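You operate a simulated robot arm through the tools that you are given. There is no shell and no other tool.

You are at the controls of a simulated robot arm. One attempt, no reset.

## Task
Fill the teal jar with oil to about its line.
Fine: lid onto the dark mat, jar onto the steel slide, slide in, fill, slide out, then lid on. Set down upright: what you pick out. Where these are worked on the way, their far stop is far enough and under half their travel is too little: steel slide.

The check looks at the end state, three seconds after you hand in, the way a careful person would. Anything else that was tipped, shoved, dropped, spilled or broken makes it a failure. Lids that push on must go on centred and level and be pressed home; caps that screw on are set level and turned clockwise until they are tight.

## Robot
A 7-joint arm with a fingered hand, fixed in place. Base frame: the origin is at the foot of the arm, x ahead of it, y to its left, z up. Lengths are in cm, angles in degrees, forces in N, time in s.
Its first joint turns from -115.0 to 115.0 degrees. Payload 5 kg.
The TCP is the grasp point between the finger pads, 3.2 cm short of the fingertips. In the tool frame z runs along the fingers and y along their closing line. The gripper opens to 16 cm. The gripper's body begins 8.9 cm behind the TCP. The gripper is a hand of 4 fingers: y runs from the thumb to the fingers, the wrist lies at [0, 0, -26.7] in the tool frame, and closing takes about 1.5 s.
Orientation is that of the tool frame in the base frame, as a unit quaternion [x, y, z, w]. With the fingers straight down and closing along the base's y, the tool's x points along the base's -x, its y along +y and its z along -z.

## Interface
- The arm moves only by the tool nudge_tool. Its arguments are lists of equal length, an entry for each row: "dp": the shift along the base's x, y, z in cm, a list of three; "rotation": the turn, a rotation vector about the base's x, y, z in degrees, a list of three. In form: {"dp": [[x, y, z], ...], "rotation": [[wx, wy, wz], ...]}. A call has 1 to 20 rows; each row is the pose to reach, as a shift and turn from the pose commanded when the call began. "grip" is the gripper command, from -1 (fully open) to 1 (shut), values between in proportion, set as the call begins (left out, the last holds). A row lasts 0.2 s, in which the tool goes at most 5 cm and 8.6 degrees; a call with a longer step from one row to the next is refused whole, and so is a gripper value outside its range. Where a pose cannot be reached the arm comes as near as it can. A force on the tool above 90 N (or 10 N above the force at the start of the call, whichever is more), or a blocked arm, ends the call early, and 0.2 s more pass. Each finger travels about 4.5 cm/s and halts on what it meets, pressing with about 24 N; the grip force reading is that of the motor and also rises with nothing between the fingers. The clock runs only during rows and for 0.2 s after the last one: add rows that repeat a pose to give the fingers time. It gives the time, the measured TCP pose, the force on the tool (base axes), the opening and the grip force at its end, in the units of the frame above (readings bear some noise), with the torque about the TCP (base axes, N m) and any sound that the robot's microphone picked up.
- Cameras (640 x 400 px; columns grow to the right, rows downward): "scene" is fixed at [39.78, -65, 164.62]; the picture's right is [0.94, -0.34, 0.00], its down [-0.16, -0.46, -0.87] and it looks along [0.29, 0.82, -0.49] (base axes); focal length 362 px, centre (320, 200). "wrist" rides on the gripper at [8, -0.4, -11.4] in the tool frame; the picture's right is [0.05, 1.00, 0.00], its down [-0.82, 0.04, -0.58] and it looks along [-0.58, 0.03, 0.82] (tool axes); focal length 265 px, centre (320, 200). There is no depth. A picture from a camera that has moved, and an enlarged one, comes with that camera's place and axes in the base frame and with its lens. The place of the scene camera against the robot may be out by one fixed shift of up to 2.5 cm in any direction.
- get_image(camera): a new picture of that camera. It takes no simulated time.
- raise_lower(by): slides the trunk up (or, below 0, down) by that many cm; the arm rides with it, the base frame stays. It gives what a move gives, with no picture.
- curl_fingers(finger1, finger2, finger3, thumb_bend): sets how far each is bent, from 0 (flat) to 100 (curled in); at 30 the hand is open as for a grip, at 70 the pads meet at the TCP. One left out holds its place. A second passes; each finger stops where it meets its share of the squeeze, and holds until it gets a number again. A gripper value or a shape takes the hand back. It gives what a move gives, with no picture; readings hold the bend of each and the force on the fingers (four entries, about 0 where the hand has none), thumb and palm.
- set_grasp(shape): the hand has 4 fingers and takes this shape, open, in about a second: jaw (thumb against the fingers, like two jaws); tri (thumb and two fingers); tip (a fingertip pinch); poke (one finger out to press); point (the index stretched); flat (the hand flat); cup (the hand cupped); fist (a fist). The gripper value then closes the fingers along that shape, each until it touches; the sizes above hold for jaw. It gives what a move gives, with no picture.
- zoom(camera, box): a new picture of the part [left, top, right, bottom] of that camera's present view, enlarged. It takes no simulated time.
- finish_job(): hands the job in; it is judged then, once.

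Nothing tells you positions but the pictures and the camera data. Unless the task says otherwise, let go and move clear before handing in.

The tools are called as name(argument=value, ...) on one line, values as JSON. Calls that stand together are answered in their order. nudge_tool: Moves the arm, as the interface text tells. Its arguments: {"type":"object","properties":{"dp":{"type":"array"},"rotation":{"type":"array"},"grip":{"type":"number"}},"required":["dp","rotation"]} The other tools are called the same way: raise_lower (by) slides the trunk up or down; set_grasp (shape) gives the hand a shape; curl_fingers (finger1, finger2, finger3, thumb_bend) moves the fingers one by one; get_image (camera) takes a picture; zoom (camera, box) takes an enlarged picture of a part of a camera's view; finish_job () hands the job in.

At the start:

```text
time_s: 0.0
ee_pos: [52.75, 41.56, 125.99]
tool_rot: [0.0, 1.0, 0.0, 0.0]
wrist_force: [0.1, 0.3, 0.4]
torque: [0.0, 0.01, 0.04]
width: 15.96
grip_force: 0.1
shape: jaw
bend: [30.0, 30.0, 30.0, 30.0]
finger forces: [0.0, 0.0, 0.0, 0.0, 0.0, 0.1]
trunk travel left (down, up): [-67.5, 31.5]
```

scene: 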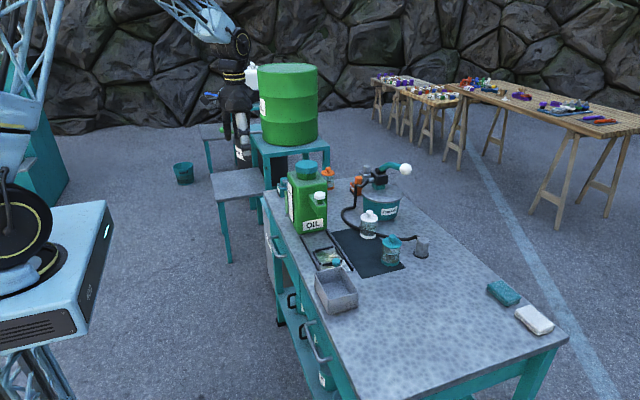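
wrist: 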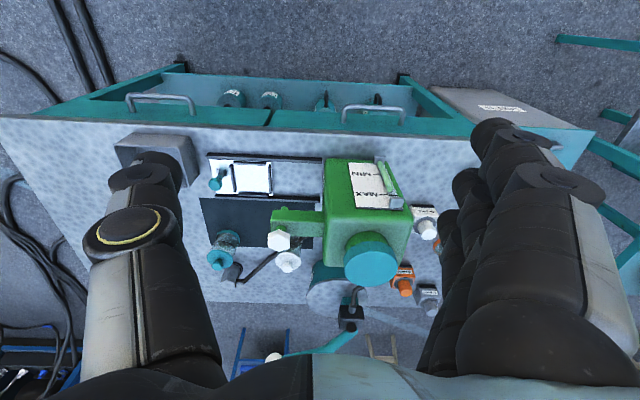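

I see a workbench with a green oil can (teal cap, a white tap knob on a spout), a pump vessel behind it, a white slide plate, a dark mat, and several jars. I'll take closer pictures before I move anything.

zoom(camera="scene", box=[260, 150, 460, 275])

zoom(camera="scene", box=[290, 200, 410, 275])

zoom(camera="wrist", box=[180, 130, 460, 305])

zoom(camera="scene", box=[240, 150, 580, 400])

```text
3.20 times, centred on (360, 212) of scene
camera zoom: at [39.78, -65.0, 164.62], right [0.94, -0.34, 0.0], down [-0.16, -0.46, -0.87], along [0.29, 0.82, -0.49], focal length 1158 px, centre (192, 160)
```

zoom: 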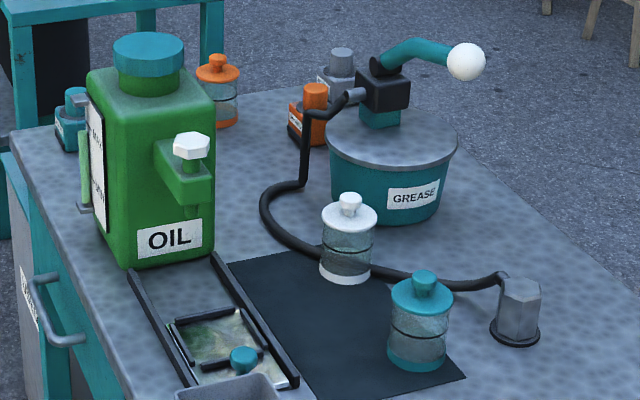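

```text
5.33 times, centred on (350, 238) of scene
camera zoom: at [39.78, -65.0, 164.62], right [0.94, -0.34, 0.0], down [-0.16, -0.46, -0.87], along [0.29, 0.82, -0.49], focal length 1931 px, centre (160, 0)
```

zoom: 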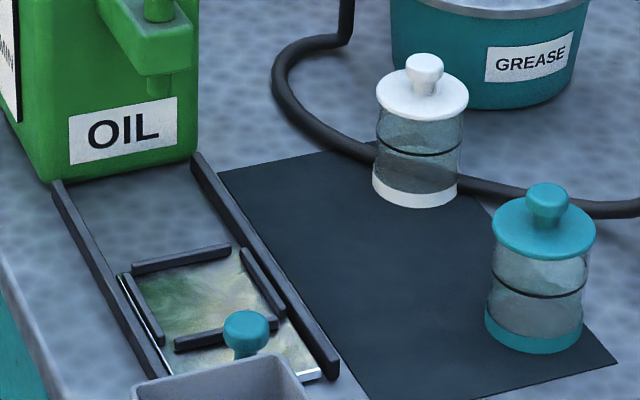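

```text
2.29 times, centred on (320, 218) of wrist
camera zoom: at [44.69, 41.15, 137.36], right [-0.05, 1.0, 0.0], down [0.82, 0.04, 0.58], along [0.58, 0.03, -0.82], focal length 607 px, centre (320, 160)
```

zoom: 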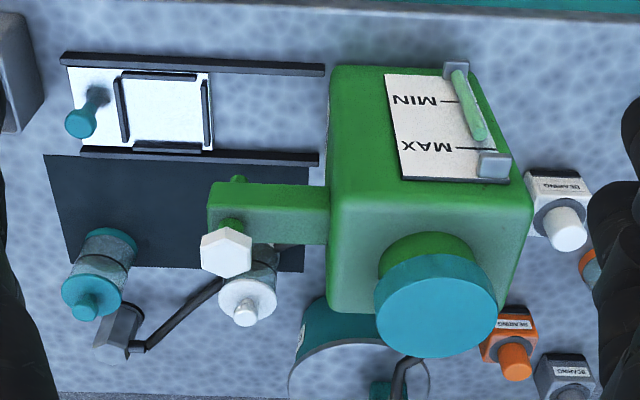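

```text
1.60 times, centred on (410, 275) of scene
camera zoom: at [39.78, -65.0, 164.62], right [0.94, -0.34, 0.0], down [-0.16, -0.46, -0.87], along [0.29, 0.82, -0.49], focal length 579 px, centre (176, 80)
```

zoom: 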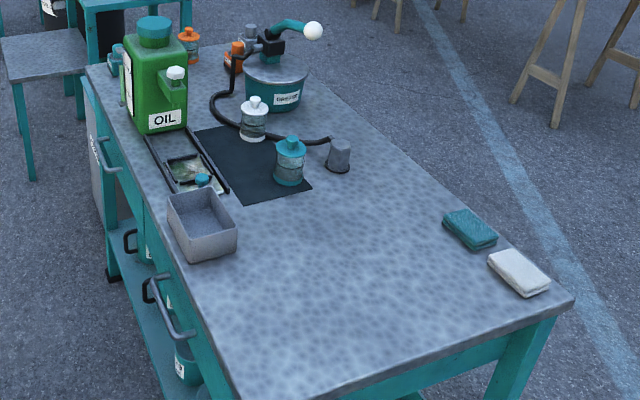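

The table top comes out at z≈84. The teal jar is near (95, 19), the can's cap near (75, 50, 111), and the steel slide runs along y on rails in front of the can. Next I'll move the hand across for a closer wrist view.

nudge_tool(dp=[[2.5, -3, 0], [5, -6, 0], [7.5, -9, 0], [10, -12, 0], [12.5, -15, 0], [15, -18, 0], [16, -21, 0], [16, -23, 0]], rotation=[[0, 0, 0], [0, 0, 0], [0, 0, 0], [0, 0, 0], [0, 0, 0], [0, 0, 0], [0, 0, 0], [0, 0, 0]])

get_image(camera="wrist")

get_image(camera="scene")

```text
time_s: 1.8
ee_pos: [68.97, 18.39, 126.08]
tool_rot: [-0.001, 1.0, 0.002, 0.0]
wrist_force: [-0.1, -0.3, -0.9]
torque: [-0.01, -0.02, 0.01]
width: 16.0
grip_force: 0.0
shape: jaw
bend: [30.0, 30.0, 30.0, 30.0]
finger forces: [0.1, 0.0, 0.0, 0.0, 0.0, 0.0]
trunk travel left (down, up): [-67.5, 31.5]
```

```text
taken
camera wrist: at [60.85, 17.99, 137.42], right [-0.05, 1.0, 0.0], down [0.82, 0.04, 0.58], along [0.58, 0.03, -0.82], focal length 265 px, centre (320, 200)
```

wrist: 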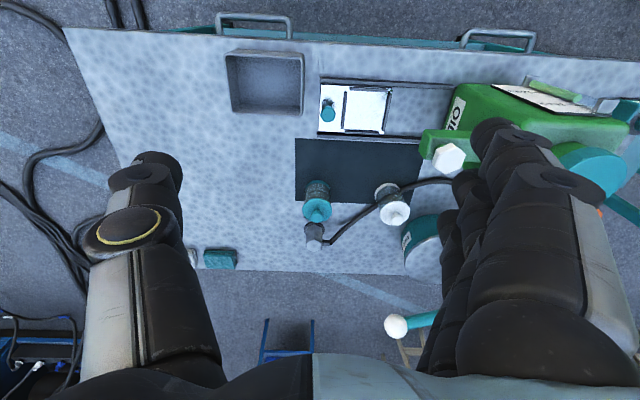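

```text
taken
```

scene: 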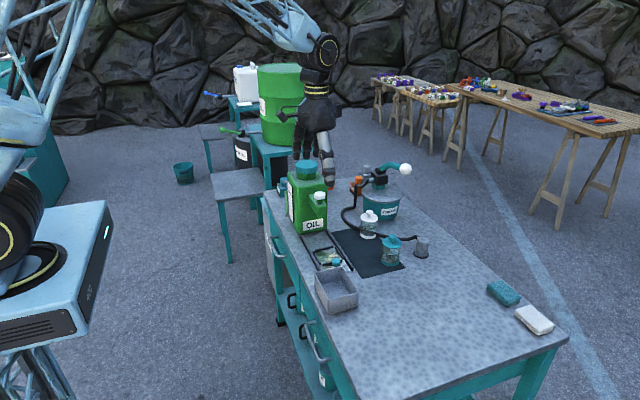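

The slide, mat and jars now lie in front of the wrist camera. I'll zoom in on the tap, the jars and the slide.

zoom(camera="wrist", box=[290, 70, 450, 170])

zoom(camera="wrist", box=[280, 150, 440, 250])

zoom(camera="scene", box=[280, 160, 360, 210])

zoom(camera="scene", box=[370, 220, 418, 280])

```text
4.00 times, centred on (370, 120) of wrist
camera zoom: at [60.85, 17.99, 137.42], right [-0.05, 1.0, 0.0], down [0.82, 0.04, 0.58], along [0.58, 0.03, -0.82], focal length 1062 px, centre (120, 520)
```

zoom: 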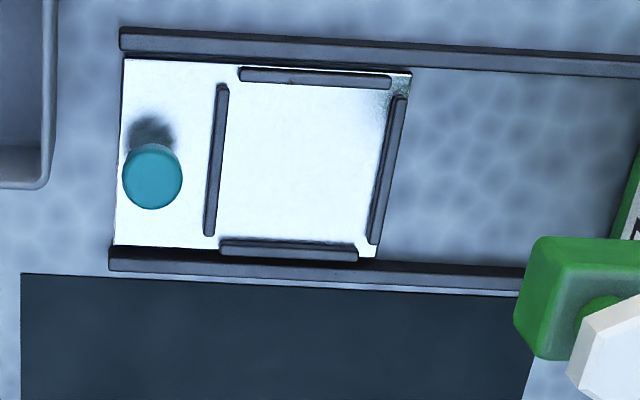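

```text
4.00 times, centred on (360, 200) of wrist
camera zoom: at [60.85, 17.99, 137.42], right [-0.05, 1.0, 0.0], down [0.82, 0.04, 0.58], along [0.58, 0.03, -0.82], focal length 1062 px, centre (160, 200)
```

zoom: 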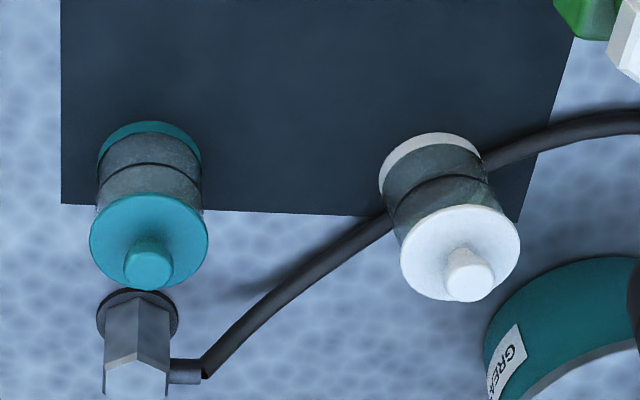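

```text
8.00 times, centred on (320, 185) of scene
camera zoom: at [39.78, -65.0, 164.62], right [0.94, -0.34, 0.0], down [-0.16, -0.46, -0.87], along [0.29, 0.82, -0.49], focal length 2896 px, centre (320, 320)
```

zoom: 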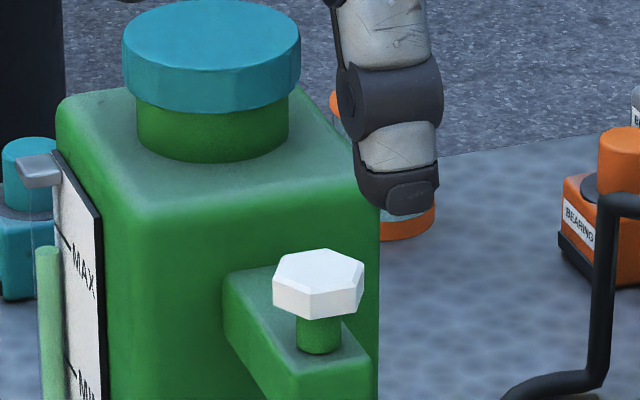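

```text
6.67 times, centred on (394, 250) of scene
camera zoom: at [39.78, -65.0, 164.62], right [0.94, -0.34, 0.0], down [-0.16, -0.46, -0.87], along [0.29, 0.82, -0.49], focal length 2414 px, centre (-173, -133)
```

zoom: 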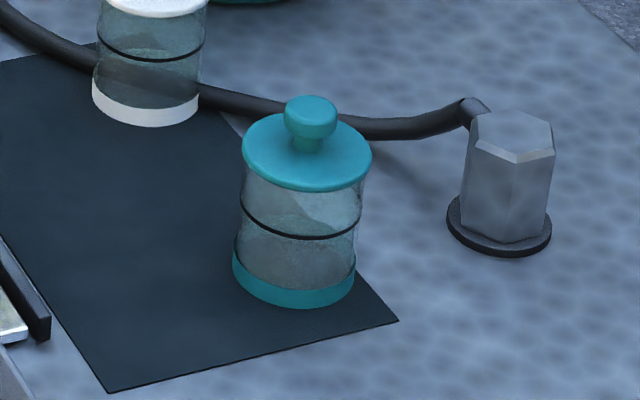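

The slide's pocket is centred near (76.2, 27.8) and the tap knob near (75.8, 36, 105.5). The teal jar is near (95.4, 19.2), with its lid plate at z≈92.8 and lid knob up to ≈95.4. I want to check the hand's shape and see the lid and tap close up.

zoom(camera="scene", box=[260, 20, 380, 200])

zoom(camera="wrist", box=[400, 60, 640, 210])

```text
2.22 times, centred on (320, 110) of scene
camera zoom: at [39.78, -65.0, 164.62], right [0.94, -0.34, 0.0], down [-0.16, -0.46, -0.87], along [0.29, 0.82, -0.49], focal length 804 px, centre (320, 400)
```

zoom: 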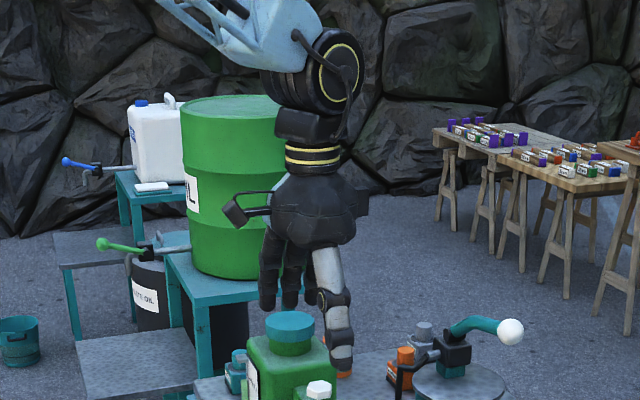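

```text
2.67 times, centred on (520, 135) of wrist
camera zoom: at [60.85, 17.99, 137.42], right [-0.05, 1.0, 0.0], down [0.82, 0.04, 0.58], along [0.58, 0.03, -0.82], focal length 708 px, centre (-213, 373)
```

zoom: 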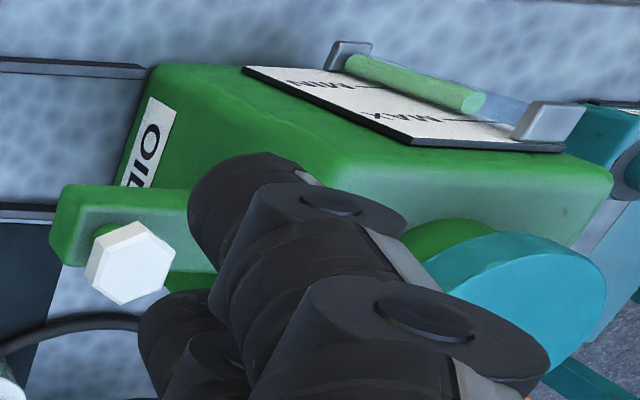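

The fingers spread over about 7 cm across the hand, with the thumb opposite on the −y side. I'll move forward and down towards the teal jar for an accurate fix on the lid.

nudge_tool(dp=[[3, 0, -2], [6, 0, -4.5], [9, 0, -7], [12, 0, -9.5], [15, 0, -12], [15, 0, -12]], rotation=[[0, 0, 0], [0, 0, 0], [0, 0, 0], [0, 0, 0], [0, 0, 0], [0, 0, 0]])

get_image(camera="wrist")

zoom(camera="wrist", box=[240, 100, 400, 260])

get_image(camera="scene")

```text
time_s: 3.2
ee_pos: [83.66, 18.64, 113.99]
tool_rot: [0.0, 1.0, 0.001, 0.0]
wrist_force: [-1.1, -0.2, 1.3]
torque: [-0.01, -0.04, 0.0]
width: 15.99
grip_force: 0.1
shape: jaw
bend: [30.0, 30.0, 30.0, 30.0]
finger forces: [0.0, 0.0, 0.0, 0.1, 0.0, 0.0]
trunk travel left (down, up): [-67.5, 31.5]
```

```text
taken
camera wrist: at [75.63, 18.26, 125.28], right [-0.05, 1.0, 0.0], down [0.82, 0.04, 0.58], along [0.58, 0.03, -0.82], focal length 265 px, centre (320, 200)
```

wrist: 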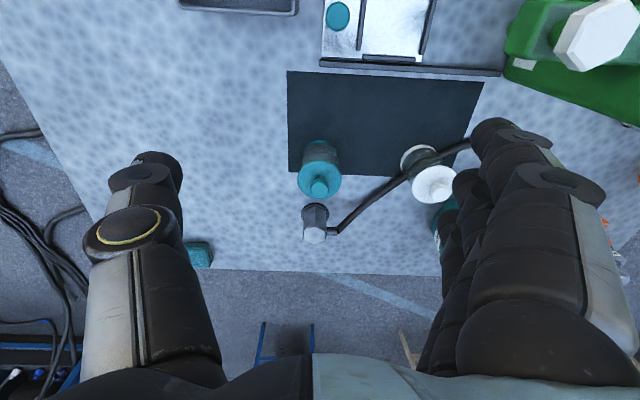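

```text
2.50 times, centred on (320, 180) of wrist
camera zoom: at [75.63, 18.26, 125.28], right [-0.05, 1.0, 0.0], down [0.82, 0.04, 0.58], along [0.58, 0.03, -0.82], focal length 664 px, centre (320, 250)
```

zoom: 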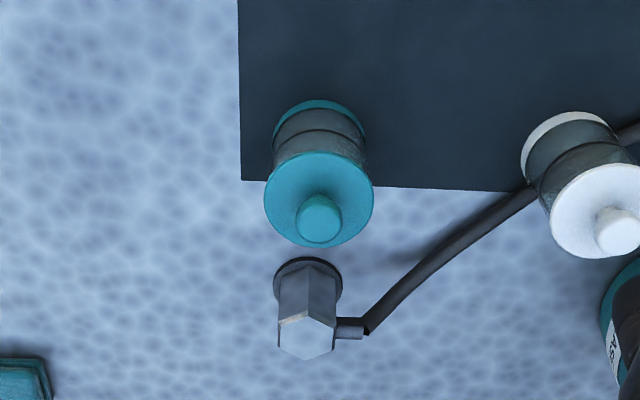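

```text
taken
```

scene: 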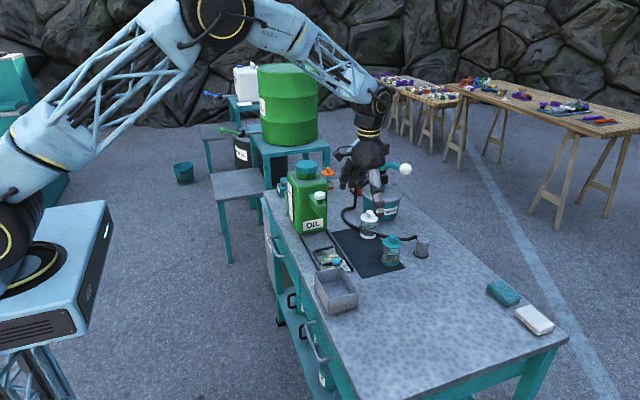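

The lid centre comes out at about (95.1, 19.3) with diameter ≈6.3. I'll move closer, which also tests the reach.

nudge_tool(dp=[[2.5, 0.2, -2.5], [5, 0.4, -5], [7.5, 0.6, -7.5], [10, 0.6, -9], [11, 0.6, -10], [11, 0.6, -10]], rotation=[[0, 0, 0], [0, 0, 0], [0, 0, 0], [0, 0, 0], [0, 0, 0], [0, 0, 0]])

get_image(camera="wrist")

zoom(camera="scene", box=[310, 120, 470, 280])

```text
time_s: 4.6
ee_pos: [94.97, 19.2, 104.04]
tool_rot: [0.0, 1.0, 0.001, -0.001]
wrist_force: [-0.2, 0.0, -0.4]
torque: [0.02, 0.01, -0.01]
width: 15.98
grip_force: 0.1
shape: jaw
bend: [30.0, 30.0, 30.0, 30.0]
finger forces: [0.1, 0.0, 0.0, 0.1, 0.0, 0.1]
trunk travel left (down, up): [-67.5, 31.5]
```

```text
taken
camera wrist: at [86.81, 18.88, 115.38], right [-0.05, 1.0, 0.0], down [0.82, 0.04, 0.58], along [0.58, 0.03, -0.82], focal length 265 px, centre (320, 200)
```

wrist: 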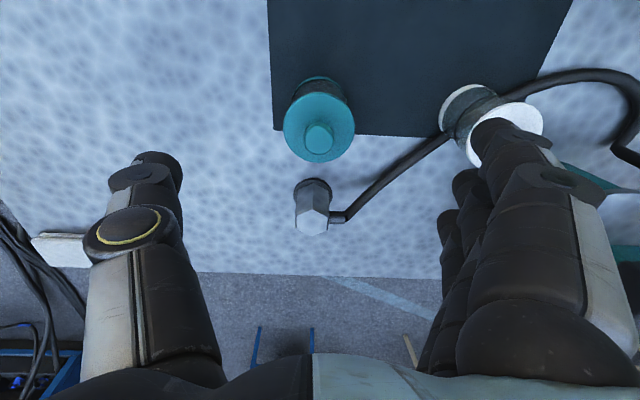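

```text
2.50 times, centred on (390, 200) of scene
camera zoom: at [39.78, -65.0, 164.62], right [0.94, -0.34, 0.0], down [-0.16, -0.46, -0.87], along [0.29, 0.82, -0.49], focal length 905 px, centre (145, 200)
```

zoom: 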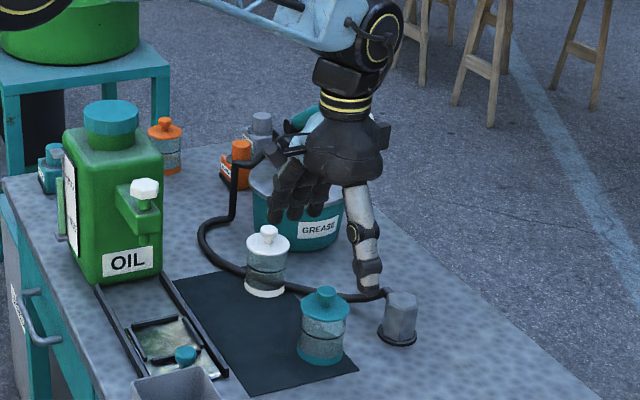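

The hand is above the jar and within reach, with the lid centred at about (95.1, 19.25) and its plate near z≈93. I'll come down so the fingertips sit just above the plate.

nudge_tool(dp=[[0.15, 0.05, -2], [0.15, 0.05, -4], [0.15, 0.05, -5.5], [0.15, 0.05, -6.5], [0.15, 0.05, -6.5]], rotation=[[0, 0, 0], [0, 0, 0], [0, 0, 0], [0, 0, 0], [0, 0, 0]], grip=-0.3)

get_image(camera="wrist")

zoom(camera="scene", box=[340, 180, 440, 280])

```text
time_s: 5.8
ee_pos: [94.8, 19.45, 97.47]
tool_rot: [0.001, 1.0, -0.001, 0.0]
wrist_force: [-0.2, -0.5, 0.5]
torque: [-0.02, 0.0, -0.02]
width: 10.46
grip_force: 0.1
shape: jaw
bend: [69.0, 69.0, 69.0, 66.0]
finger forces: [0.0, 0.1, 0.0, 0.0, 0.0, 0.0]
trunk travel left (down, up): [-67.5, 31.5]
```

```text
taken
camera wrist: at [86.75, 18.92, 108.88], right [-0.05, 1.0, 0.0], down [0.82, 0.04, 0.58], along [0.58, 0.03, -0.82], focal length 265 px, centre (320, 200)
```

wrist: 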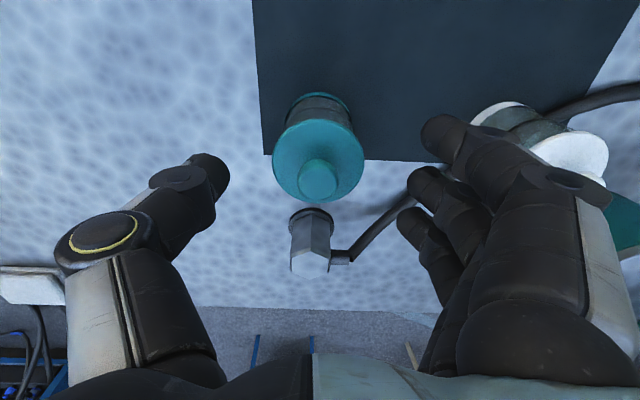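

```text
4.00 times, centred on (390, 230) of scene
camera zoom: at [39.78, -65.0, 164.62], right [0.94, -0.34, 0.0], down [-0.16, -0.46, -0.87], along [0.29, 0.82, -0.49], focal length 1448 px, centre (40, 80)
```

zoom: 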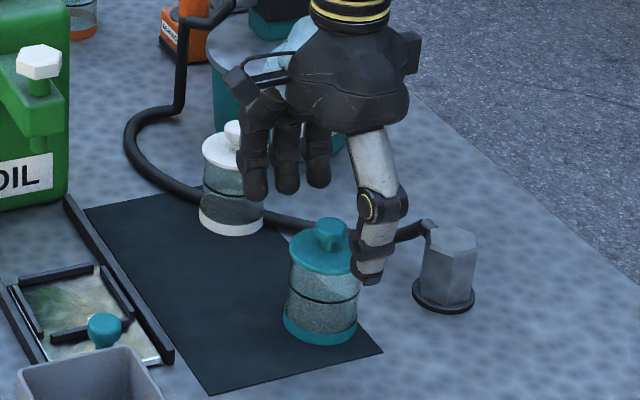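

The knob sits centred between thumb and fingers, and the fingertips are about 1.5 cm above the lid plate. I'll go down slightly more and close on the knob.

nudge_tool(dp=[[0.2, -0.05, -0.5], [0.2, -0.05, -0.7], [0.2, -0.05, -0.7]], rotation=[[0, 0, 0], [0, 0, 0], [0, 0, 0]])

nudge_tool(dp=[[0, 0, 0], [0, 0, 0], [0, 0, 0], [0, 0, 0], [0, 0, 0], [0, 0, 0], [0, 0, 0], [0, 0, 0], [0, 0, 0]], rotation=[[0, 0, 0], [0, 0, 0], [0, 0, 0], [0, 0, 0], [0, 0, 0], [0, 0, 0], [0, 0, 0], [0, 0, 0], [0, 0, 0]], grip=0.9)

get_image(camera="wrist")

zoom(camera="scene", box=[340, 180, 440, 280])

```text
time_s: 6.6
ee_pos: [95.08, 19.26, 96.78]
tool_rot: [0.0, 1.0, 0.0, 0.0]
wrist_force: [0.1, 0.7, -0.7]
torque: [0.02, 0.01, -0.01]
width: 10.47
grip_force: 0.1
shape: jaw
bend: [69.0, 69.0, 69.0, 66.0]
finger forces: [0.0, 0.1, 0.0, 0.0, 0.0, 0.0]
trunk travel left (down, up): [-67.5, 31.5]
```

```text
time_s: 8.6
ee_pos: [95.17, 19.3, 96.83]
tool_rot: [-0.001, 1.0, 0.001, 0.0]
wrist_force: [-0.3, -1.6, 5.1]
torque: [0.15, -0.09, 0.0]
width: 0.54
grip_force: 24.5
shape: jaw
bend: [68.0, 71.0, 68.0, 71.0]
finger forces: [0.0, 13.9, 0.0, 0.1, 14.5, 0.0]
trunk travel left (down, up): [-67.5, 31.5]
heard: snap
```

```text
taken
camera wrist: at [87.01, 18.86, 108.19], right [-0.05, 1.0, 0.0], down [0.82, 0.04, 0.58], along [0.58, 0.03, -0.82], focal length 265 px, centre (320, 200)
```

wrist: 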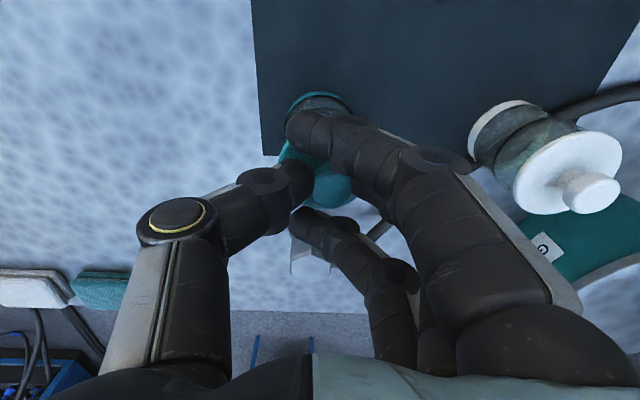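

```text
4.00 times, centred on (390, 230) of scene
camera zoom: at [39.78, -65.0, 164.62], right [0.94, -0.34, 0.0], down [-0.16, -0.46, -0.87], along [0.29, 0.82, -0.49], focal length 1448 px, centre (40, 80)
```

zoom: 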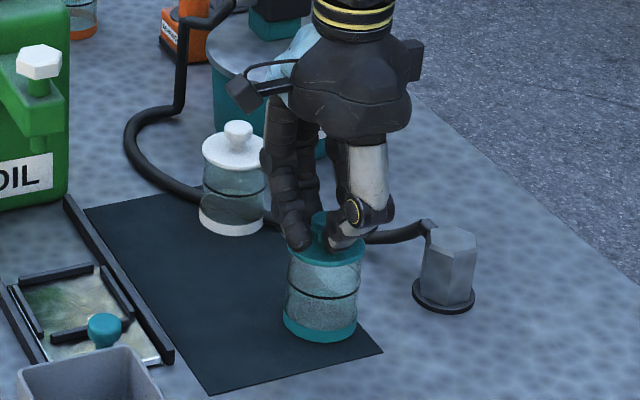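

I have the knob between thumb and middle finger, and there was a "snap", which is probably the lid coming loose. I'll look before pulling.

zoom(camera="scene", box=[370, 215, 418, 275])

zoom(camera="wrist", box=[240, 70, 400, 270])

```text
6.67 times, centred on (394, 245) of scene
camera zoom: at [39.78, -65.0, 164.62], right [0.94, -0.34, 0.0], down [-0.16, -0.46, -0.87], along [0.29, 0.82, -0.49], focal length 2414 px, centre (-173, -100)
```

zoom: 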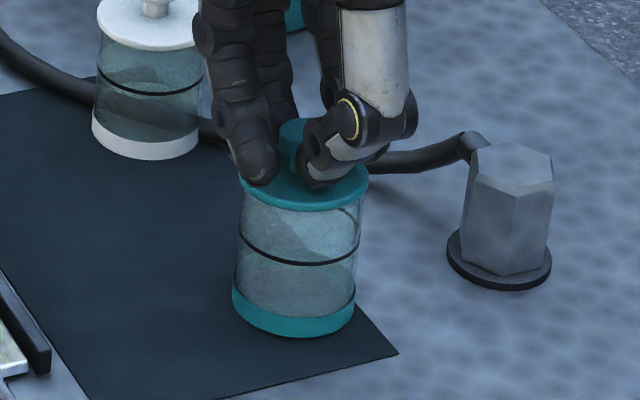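

```text
2.00 times, centred on (320, 170) of wrist
camera zoom: at [87.01, 18.86, 108.19], right [-0.05, 1.0, 0.0], down [0.82, 0.04, 0.58], along [0.58, 0.03, -0.82], focal length 531 px, centre (320, 260)
```

zoom: 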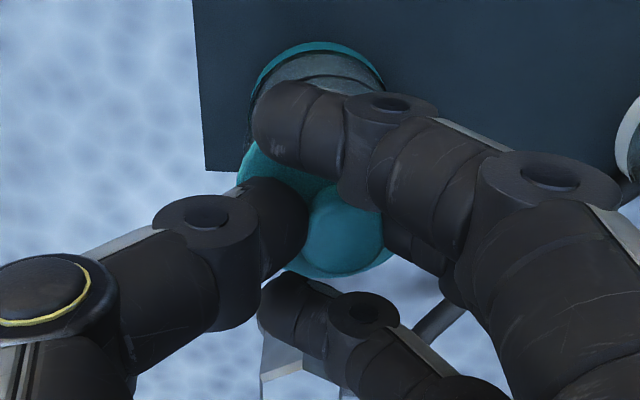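

The knob is held between thumb and middle finger. I'll lift 1.5 cm slowly and check whether only the lid comes up.

nudge_tool(dp=[[0, 0, 0.3], [0, 0, 0.6], [0, 0, 1.0], [0, 0, 1.5], [0, 0, 1.5]], rotation=[[0, 0, 0], [0, 0, 0], [0, 0, 0], [0, 0, 0], [0, 0, 0]])

zoom(camera="scene", box=[370, 215, 418, 275])

get_image(camera="wrist")

```text
time_s: 9.8
ee_pos: [95.04, 19.21, 98.32]
tool_rot: [0.0, 1.0, 0.0, -0.001]
wrist_force: [0.6, -0.2, 0.3]
torque: [-0.03, 0.03, 0.01]
width: 0.46
grip_force: 24.2
shape: jaw
bend: [68.0, 70.0, 68.0, 71.0]
finger forces: [0.1, 13.6, 0.0, 0.0, 13.2, 0.0]
trunk travel left (down, up): [-67.5, 31.5]
```

```text
6.67 times, centred on (394, 245) of scene
camera zoom: at [39.78, -65.0, 164.62], right [0.94, -0.34, 0.0], down [-0.16, -0.46, -0.87], along [0.29, 0.82, -0.49], focal length 2414 px, centre (-173, -100)
```

zoom: 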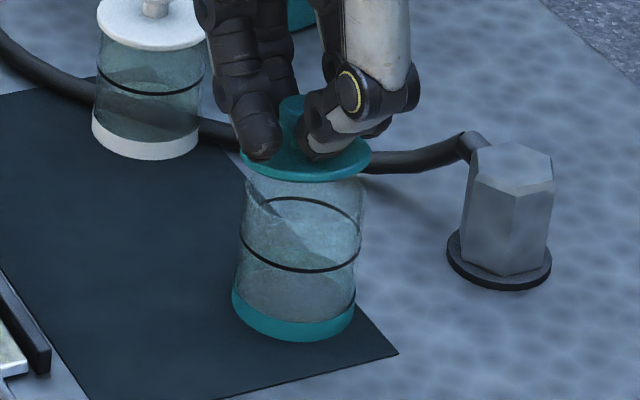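

```text
taken
camera wrist: at [86.98, 18.89, 109.67], right [-0.05, 1.0, 0.0], down [0.82, 0.04, 0.58], along [0.58, 0.03, -0.82], focal length 265 px, centre (320, 200)
```

wrist: 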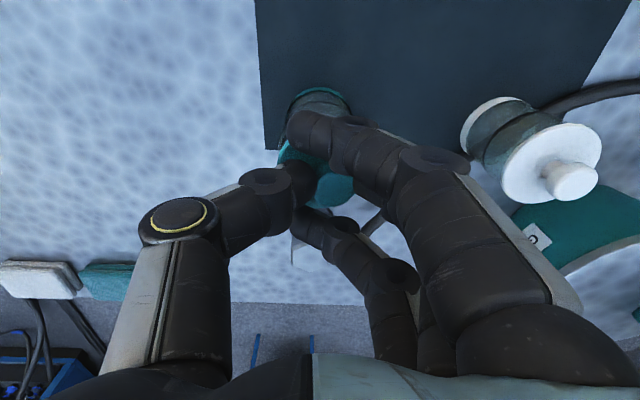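

The lid came off cleanly and the jar stayed put. I'll carry the lid to a clear part of the mat near (87.5, 27), keeping high first.

nudge_tool(dp=[[0, 0, 2.5], [0, 0, 5], [-2, 2, 5], [-4, 4, 5], [-6, 6, 5], [-7.5, 7.7, 5], [-7.5, 7.7, 2], [-7.5, 7.7, -1], [-7.5, 7.7, -3.5], [-7.5, 7.7, -5.5], [-7.5, 7.7, -5.5]], rotation=[[0, 0, 0], [0, 0, 0], [0, 0, 0], [0, 0, 0], [0, 0, 0], [0, 0, 0], [0, 0, 0], [0, 0, 0], [0, 0, 0], [0, 0, 0], [0, 0, 0]])

get_image(camera="wrist")

zoom(camera="scene", box=[310, 170, 430, 290])

```text
time_s: 12.2
ee_pos: [87.58, 26.93, 92.95]
tool_rot: [0.0, 1.0, 0.0, 0.0]
wrist_force: [0.0, 0.5, 1.0]
torque: [0.02, 0.0, 0.02]
width: 0.49
grip_force: 24.3
shape: jaw
bend: [68.0, 70.0, 68.0, 71.0]
finger forces: [0.1, 13.5, 0.1, 0.0, 13.3, 0.0]
trunk travel left (down, up): [-67.5, 31.5]
```

```text
taken
camera wrist: at [79.46, 26.4, 104.24], right [-0.05, 1.0, 0.0], down [0.82, 0.04, 0.58], along [0.58, 0.03, -0.82], focal length 265 px, centre (320, 200)
```

wrist: 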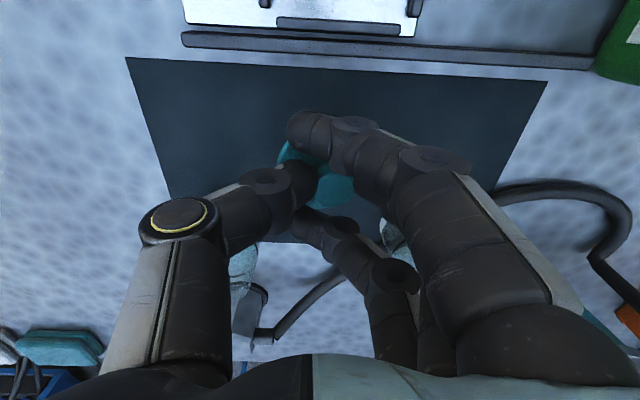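

```text
3.33 times, centred on (370, 230) of scene
camera zoom: at [39.78, -65.0, 164.62], right [0.94, -0.34, 0.0], down [-0.16, -0.46, -0.87], along [0.29, 0.82, -0.49], focal length 1207 px, centre (153, 100)
```

zoom: 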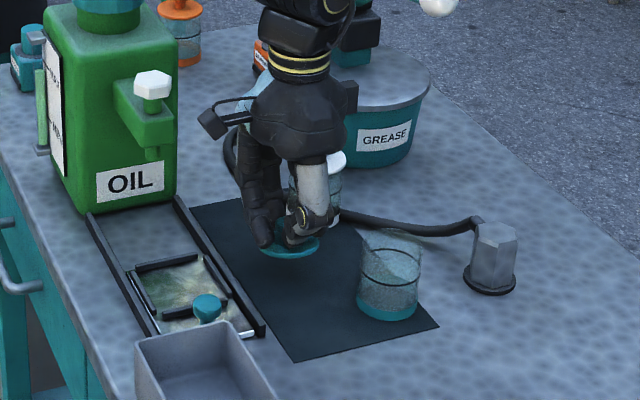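

The lid hangs level over the mat and the jar stands open and undisturbed. I'll lower the lid gently until it touches.

nudge_tool(dp=[[0, 0, -0.7], [0, 0, -1.4], [0, 0, -2.0], [0, 0, -2.3], [0, 0, -2.3]], rotation=[[0, 0, 0], [0, 0, 0], [0, 0, 0], [0, 0, 0], [0, 0, 0]])

zoom(camera="scene", box=[350, 210, 410, 270])

```text
time_s: 13.4
ee_pos: [87.53, 26.82, 90.59]
tool_rot: [0.0, 1.0, -0.001, -0.001]
wrist_force: [-0.3, -0.5, -0.5]
torque: [-0.01, -0.03, -0.01]
width: 0.5
grip_force: 24.6
shape: jaw
bend: [68.0, 70.0, 68.0, 71.0]
finger forces: [0.1, 13.6, 0.1, 0.1, 13.4, 0.1]
trunk travel left (down, up): [-67.5, 31.5]
```

```text
6.67 times, centred on (380, 240) of scene
camera zoom: at [39.78, -65.0, 164.62], right [0.94, -0.34, 0.0], down [-0.16, -0.46, -0.87], along [0.29, 0.82, -0.49], focal length 2414 px, centre (-80, -67)
```

zoom: 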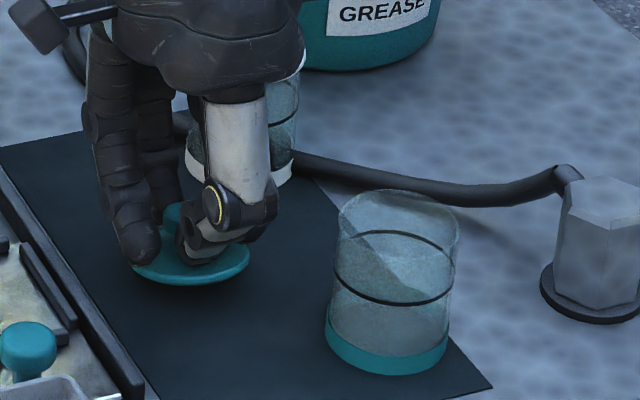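

The lid looks about 1 cm above the mat still, so I'll keep lowering in small steps.

nudge_tool(dp=[[0, 0, -0.2], [0, 0, -0.4], [0, 0, -0.6], [0, 0, -0.6]], rotation=[[0, 0, 0], [0, 0, 0], [0, 0, 0], [0, 0, 0]])

zoom(camera="scene", box=[350, 210, 410, 270])

```text
time_s: 14.4
ee_pos: [87.63, 26.81, 89.91]
tool_rot: [0.0, 1.0, 0.0, 0.0]
wrist_force: [-0.7, -2.8, 5.8]
torque: [0.08, -0.01, 0.01]
width: 0.48
grip_force: 24.1
shape: jaw
bend: [68.0, 71.0, 68.0, 71.0]
finger forces: [0.0, 12.9, 0.0, 0.0, 15.8, 0.1]
trunk travel left (down, up): [-67.5, 31.5]
```

```text
6.67 times, centred on (380, 240) of scene
camera zoom: at [39.78, -65.0, 164.62], right [0.94, -0.34, 0.0], down [-0.16, -0.46, -0.87], along [0.29, 0.82, -0.49], focal length 2414 px, centre (-80, -67)
```

zoom: 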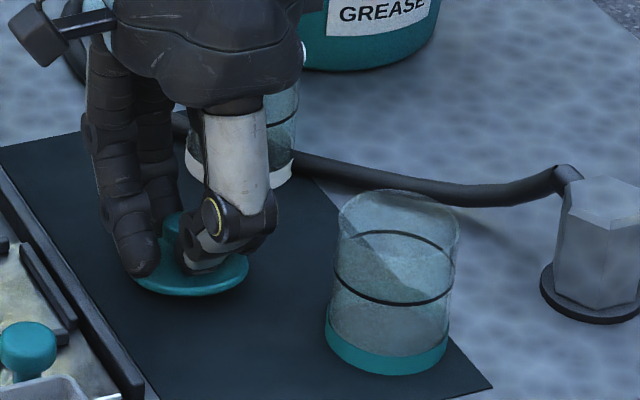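

The lid touches the mat (about 6 N up at TCP z≈89.9). I'll release it and rise straight up.

nudge_tool(dp=[[0, 0, 0], [0, 0, 0], [0, 0, 0], [0, 0, 0], [0, 0, 0], [0, 0, 0]], rotation=[[0, 0, 0], [0, 0, 0], [0, 0, 0], [0, 0, 0], [0, 0, 0], [0, 0, 0]], grip=0.0)

nudge_tool(dp=[[0, 0, 1.5], [0, 0, 4], [0, 0, 8], [0, 0, 12], [0, 0, 14], [0, 0, 14]], rotation=[[0, 0, 0], [0, 0, 0], [0, 0, 0], [0, 0, 0], [0, 0, 0], [0, 0, 0]])

get_image(camera="wrist")

zoom(camera="scene", box=[310, 180, 410, 280])

```text
time_s: 15.8
ee_pos: [87.6, 26.84, 89.85]
tool_rot: [0.0, 1.0, -0.001, 0.001]
wrist_force: [0.8, 0.8, -0.4]
torque: [0.01, -0.01, 0.01]
width: 7.92
grip_force: 0.0
shape: jaw
bend: [72.0, 72.0, 72.0, 70.0]
finger forces: [0.0, 0.0, 0.0, 0.0, 0.0, 0.0]
trunk travel left (down, up): [-67.5, 31.5]
```

```text
time_s: 17.2
ee_pos: [87.53, 26.92, 103.77]
tool_rot: [0.0, 1.0, 0.0, -0.001]
wrist_force: [0.5, 0.4, -0.1]
torque: [-0.02, -0.01, 0.03]
width: 7.95
grip_force: 0.0
shape: jaw
bend: [72.0, 72.0, 72.0, 70.0]
finger forces: [0.0, 0.0, 0.0, 0.0, 0.0, 0.0]
trunk travel left (down, up): [-67.5, 31.5]
```

```text
taken
camera wrist: at [79.4, 26.58, 115.22], right [-0.05, 1.0, 0.0], down [0.82, 0.04, 0.58], along [0.58, 0.03, -0.82], focal length 265 px, centre (320, 200)
```

wrist: 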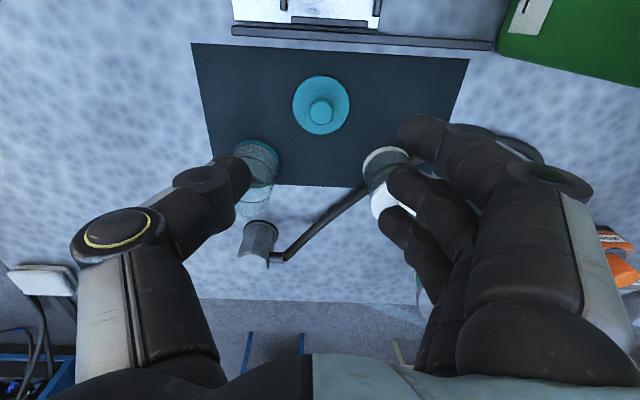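

```text
4.00 times, centred on (360, 230) of scene
camera zoom: at [39.78, -65.0, 164.62], right [0.94, -0.34, 0.0], down [-0.16, -0.46, -0.87], along [0.29, 0.82, -0.49], focal length 1448 px, centre (160, 80)
```

zoom: 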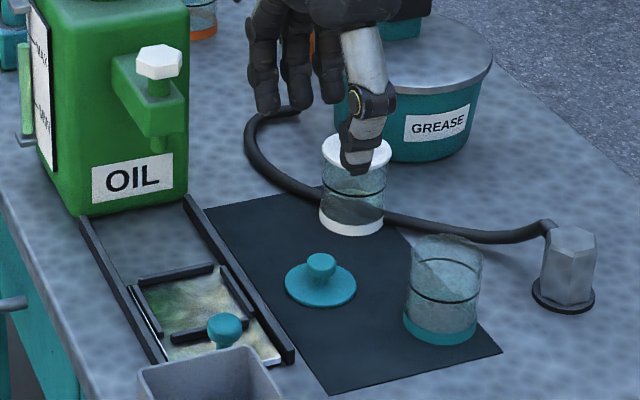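

The lid sits upright on the mat at about (87.7, 27). Next I'll turn the hand +90° about z, so it closes along x and the camera looks towards +y, and move above the open jar.

nudge_tool(dp=[[0, 0, 0], [0, 0, 0], [0, -1, 0], [1, -2, 0], [2, -3, 0], [3, -4, 0], [4, -5, 0], [5, -6, 0], [6, -7, 0], [7, -7.6, 0], [7.6, -7.6, 0], [7.6, -7.6, 0]], rotation=[[0, 0, 8], [0, 0, 16], [0, 0, 24], [0, 0, 32], [0, 0, 40], [0, 0, 48], [0, 0, 56], [0, 0, 64], [0, 0, 72], [0, 0, 80], [0, 0, 88], [0, 0, 90]])

get_image(camera="wrist")

zoom(camera="scene", box=[310, 150, 450, 290])

```text
time_s: 19.8
ee_pos: [95.31, 19.31, 103.92]
tool_rot: [0.708, -0.706, 0.001, -0.001]
wrist_force: [0.6, 0.2, 0.0]
torque: [0.02, 0.02, -0.01]
width: 7.94
grip_force: 0.0
shape: jaw
bend: [72.0, 72.0, 72.0, 70.0]
finger forces: [0.0, 0.0, 0.1, 0.0, 0.0, 0.0]
trunk travel left (down, up): [-67.5, 31.5]
```

```text
taken
camera wrist: at [95.69, 11.29, 115.32], right [-1.0, -0.05, 0.0], down [-0.04, 0.82, 0.58], along [-0.03, 0.58, -0.82], focal length 265 px, centre (320, 200)
```

wrist: 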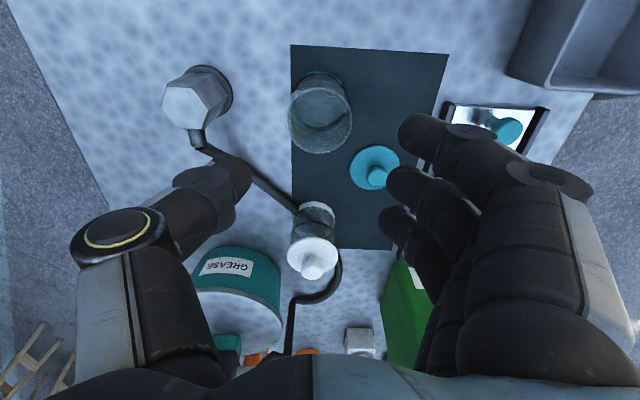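

```text
2.86 times, centred on (380, 220) of scene
camera zoom: at [39.78, -65.0, 164.62], right [0.94, -0.34, 0.0], down [-0.16, -0.46, -0.87], along [0.29, 0.82, -0.49], focal length 1034 px, centre (149, 143)
```

zoom: 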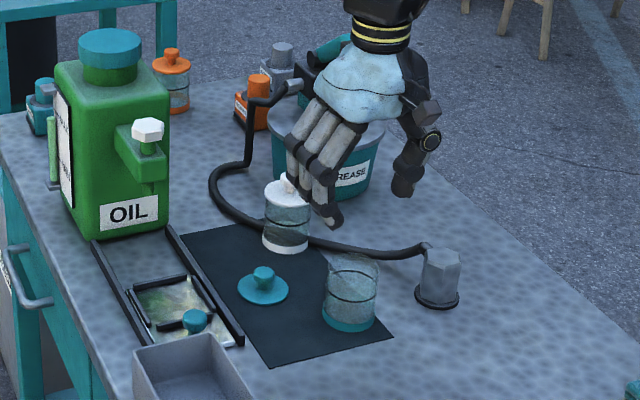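

The hand has turned and the jar, at about (95.25, 19.35), is centred beneath it. I'll descend around it in stages.

nudge_tool(dp=[[0, 0, -3], [0, 0, -6], [0, 0, -8], [0, 0, -8]], rotation=[[0, 0, 0], [0, 0, 0], [0, 0, 0], [0, 0, 0]])

get_image(camera="wrist")

zoom(camera="scene", box=[340, 180, 440, 280])

```text
time_s: 20.8
ee_pos: [95.2, 19.51, 95.89]
tool_rot: [-0.706, 0.708, 0.001, 0.0]
wrist_force: [0.3, -0.4, 0.4]
torque: [-0.02, 0.0, 0.02]
width: 7.91
grip_force: 0.0
shape: jaw
bend: [72.0, 72.0, 72.0, 70.0]
finger forces: [0.0, 0.0, 0.0, 0.0, 0.0, 0.0]
trunk travel left (down, up): [-67.5, 31.5]
```

```text
taken
camera wrist: at [95.61, 11.44, 107.26], right [-1.0, -0.05, 0.0], down [-0.04, 0.82, 0.58], along [-0.03, 0.58, -0.82], focal length 265 px, centre (320, 200)
```

wrist: 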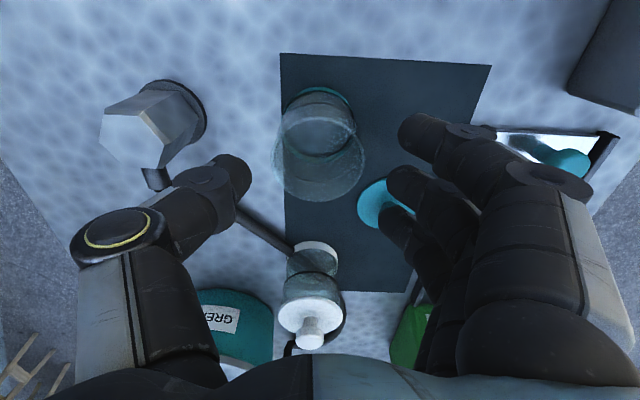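

```text
4.00 times, centred on (390, 230) of scene
camera zoom: at [39.78, -65.0, 164.62], right [0.94, -0.34, 0.0], down [-0.16, -0.46, -0.87], along [0.29, 0.82, -0.49], focal length 1448 px, centre (40, 80)
```

zoom: 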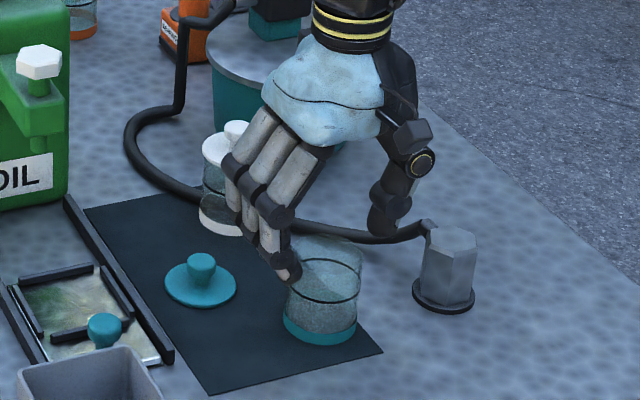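

The jar is centred between the thumb and fingers with about 1 cm clearance per side. I'll go down to grip height and close.

nudge_tool(dp=[[0, -0.1, -2], [0, -0.1, -4], [0, -0.1, -5.4], [0, -0.1, -5.4]], rotation=[[0, 0, 0], [0, 0, 0], [0, 0, 0], [0, 0, 0]])

get_image(camera="wrist")

zoom(camera="scene", box=[340, 180, 440, 280])

```text
time_s: 21.8
ee_pos: [95.02, 19.31, 90.56]
tool_rot: [0.707, -0.707, 0.001, 0.0]
wrist_force: [-0.3, 0.1, -0.5]
torque: [-0.02, -0.05, 0.0]
width: 7.93
grip_force: 0.1
shape: jaw
bend: [72.0, 72.0, 72.0, 70.0]
finger forces: [0.1, 0.0, 0.0, 0.0, 0.0, 0.0]
trunk travel left (down, up): [-67.5, 31.5]
```

```text
taken
camera wrist: at [95.5, 11.28, 101.84], right [-1.0, -0.05, 0.0], down [-0.04, 0.82, 0.58], along [-0.03, 0.58, -0.82], focal length 265 px, centre (320, 200)
```

wrist: 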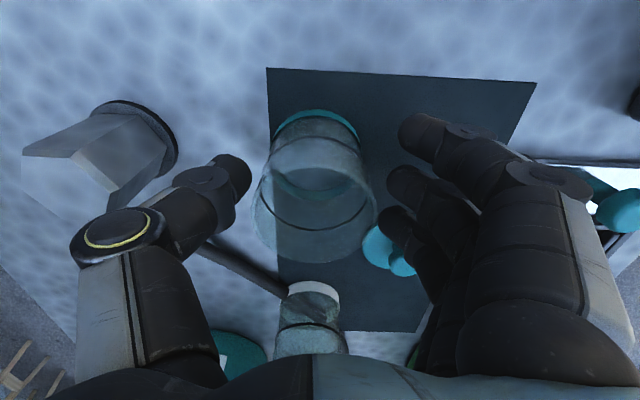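

```text
4.00 times, centred on (390, 230) of scene
camera zoom: at [39.78, -65.0, 164.62], right [0.94, -0.34, 0.0], down [-0.16, -0.46, -0.87], along [0.29, 0.82, -0.49], focal length 1448 px, centre (40, 80)
```

zoom: 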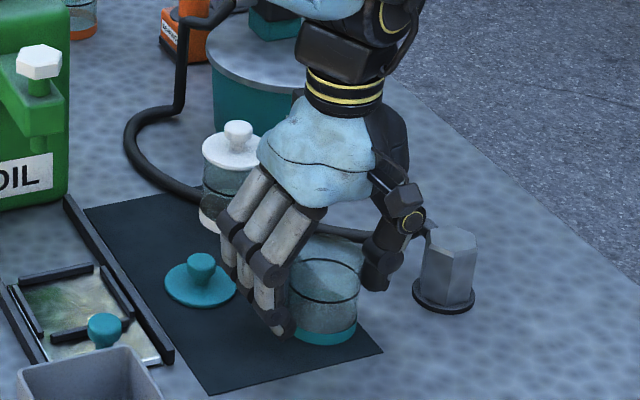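

The jar sits well between the pads. Closing now.

nudge_tool(dp=[[0.1, 0, 0], [0.1, 0, 0], [0.1, 0, 0], [0.1, 0, 0], [0.1, 0, 0], [0.1, 0, 0], [0.1, 0, 0]], rotation=[[0, 0, 0], [0, 0, 0], [0, 0, 0], [0, 0, 0], [0, 0, 0], [0, 0, 0], [0, 0, 0]], grip=0.6)

get_image(camera="wrist")

zoom(camera="scene", box=[340, 180, 440, 280])

```text
time_s: 23.4
ee_pos: [95.33, 19.29, 90.51]
tool_rot: [0.707, -0.707, 0.0, 0.0]
wrist_force: [-0.6, -0.9, -0.3]
torque: [0.0, -0.01, 0.0]
width: 4.3
grip_force: 24.1
shape: jaw
bend: [72.0, 73.0, 73.0, 70.0]
finger forces: [6.6, 7.8, 6.7, 0.1, 21.3, 0.0]
trunk travel left (down, up): [-67.5, 31.5]
```

```text
taken
camera wrist: at [95.63, 11.23, 101.83], right [-1.0, -0.05, 0.0], down [-0.04, 0.82, 0.58], along [-0.03, 0.58, -0.82], focal length 265 px, centre (320, 200)
```

wrist: 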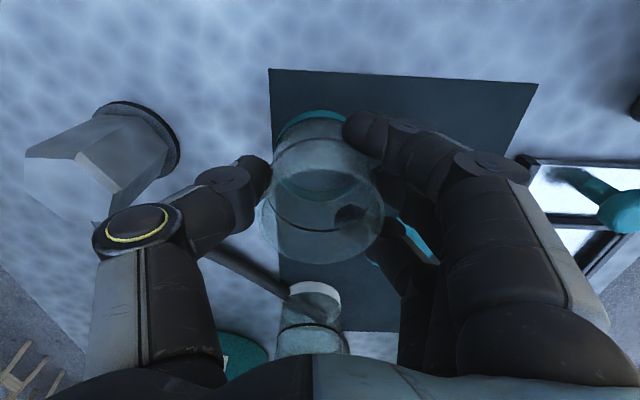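

```text
4.00 times, centred on (390, 230) of scene
camera zoom: at [39.78, -65.0, 164.62], right [0.94, -0.34, 0.0], down [-0.16, -0.46, -0.87], along [0.29, 0.82, -0.49], focal length 1448 px, centre (40, 80)
```

zoom: 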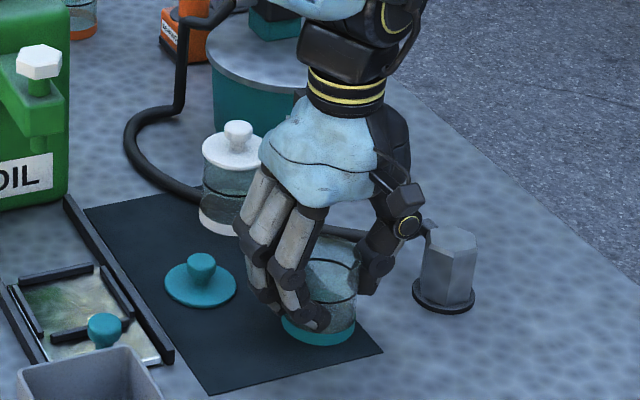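

All three fingers and the thumb hold the jar evenly. I'll lift it straight up and check that it hangs level.

nudge_tool(dp=[[0, 0, 1], [0, 0, 3], [0, 0, 6], [0, 0, 10], [0, 0, 13], [0, 0, 13]], rotation=[[0, 0, 0], [0, 0, 0], [0, 0, 0], [0, 0, 0], [0, 0, 0], [0, 0, 0]])

get_image(camera="wrist")

zoom(camera="scene", box=[310, 150, 450, 290])

```text
time_s: 24.8
ee_pos: [95.47, 19.38, 103.72]
tool_rot: [0.707, -0.707, 0.0, 0.001]
wrist_force: [0.1, -1.3, -2.3]
torque: [-0.03, -0.02, 0.04]
width: 4.31
grip_force: 24.3
shape: jaw
bend: [72.0, 73.0, 73.0, 70.0]
finger forces: [6.5, 7.9, 6.7, 0.0, 21.3, 0.1]
trunk travel left (down, up): [-67.5, 31.5]
```

```text
taken
camera wrist: at [95.83, 11.3, 115.01], right [-1.0, -0.05, 0.0], down [-0.04, 0.82, 0.58], along [-0.03, 0.58, -0.82], focal length 265 px, centre (320, 200)
```

wrist: 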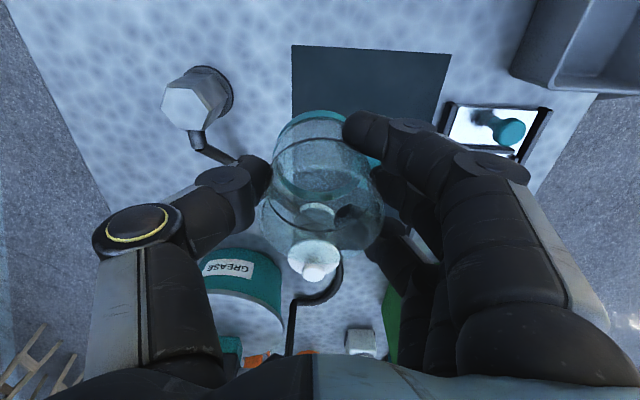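

```text
2.86 times, centred on (380, 220) of scene
camera zoom: at [39.78, -65.0, 164.62], right [0.94, -0.34, 0.0], down [-0.16, -0.46, -0.87], along [0.29, 0.82, -0.49], focal length 1034 px, centre (149, 143)
```

zoom: 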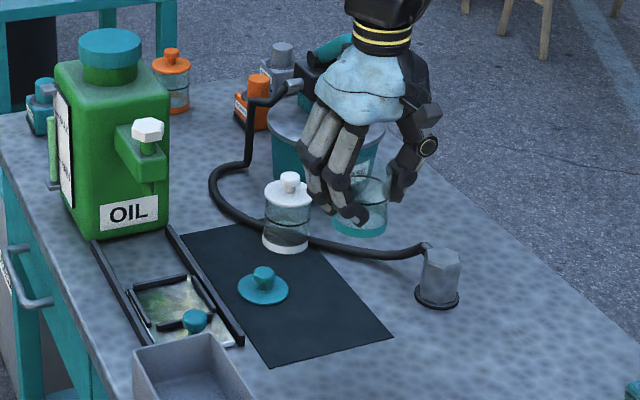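

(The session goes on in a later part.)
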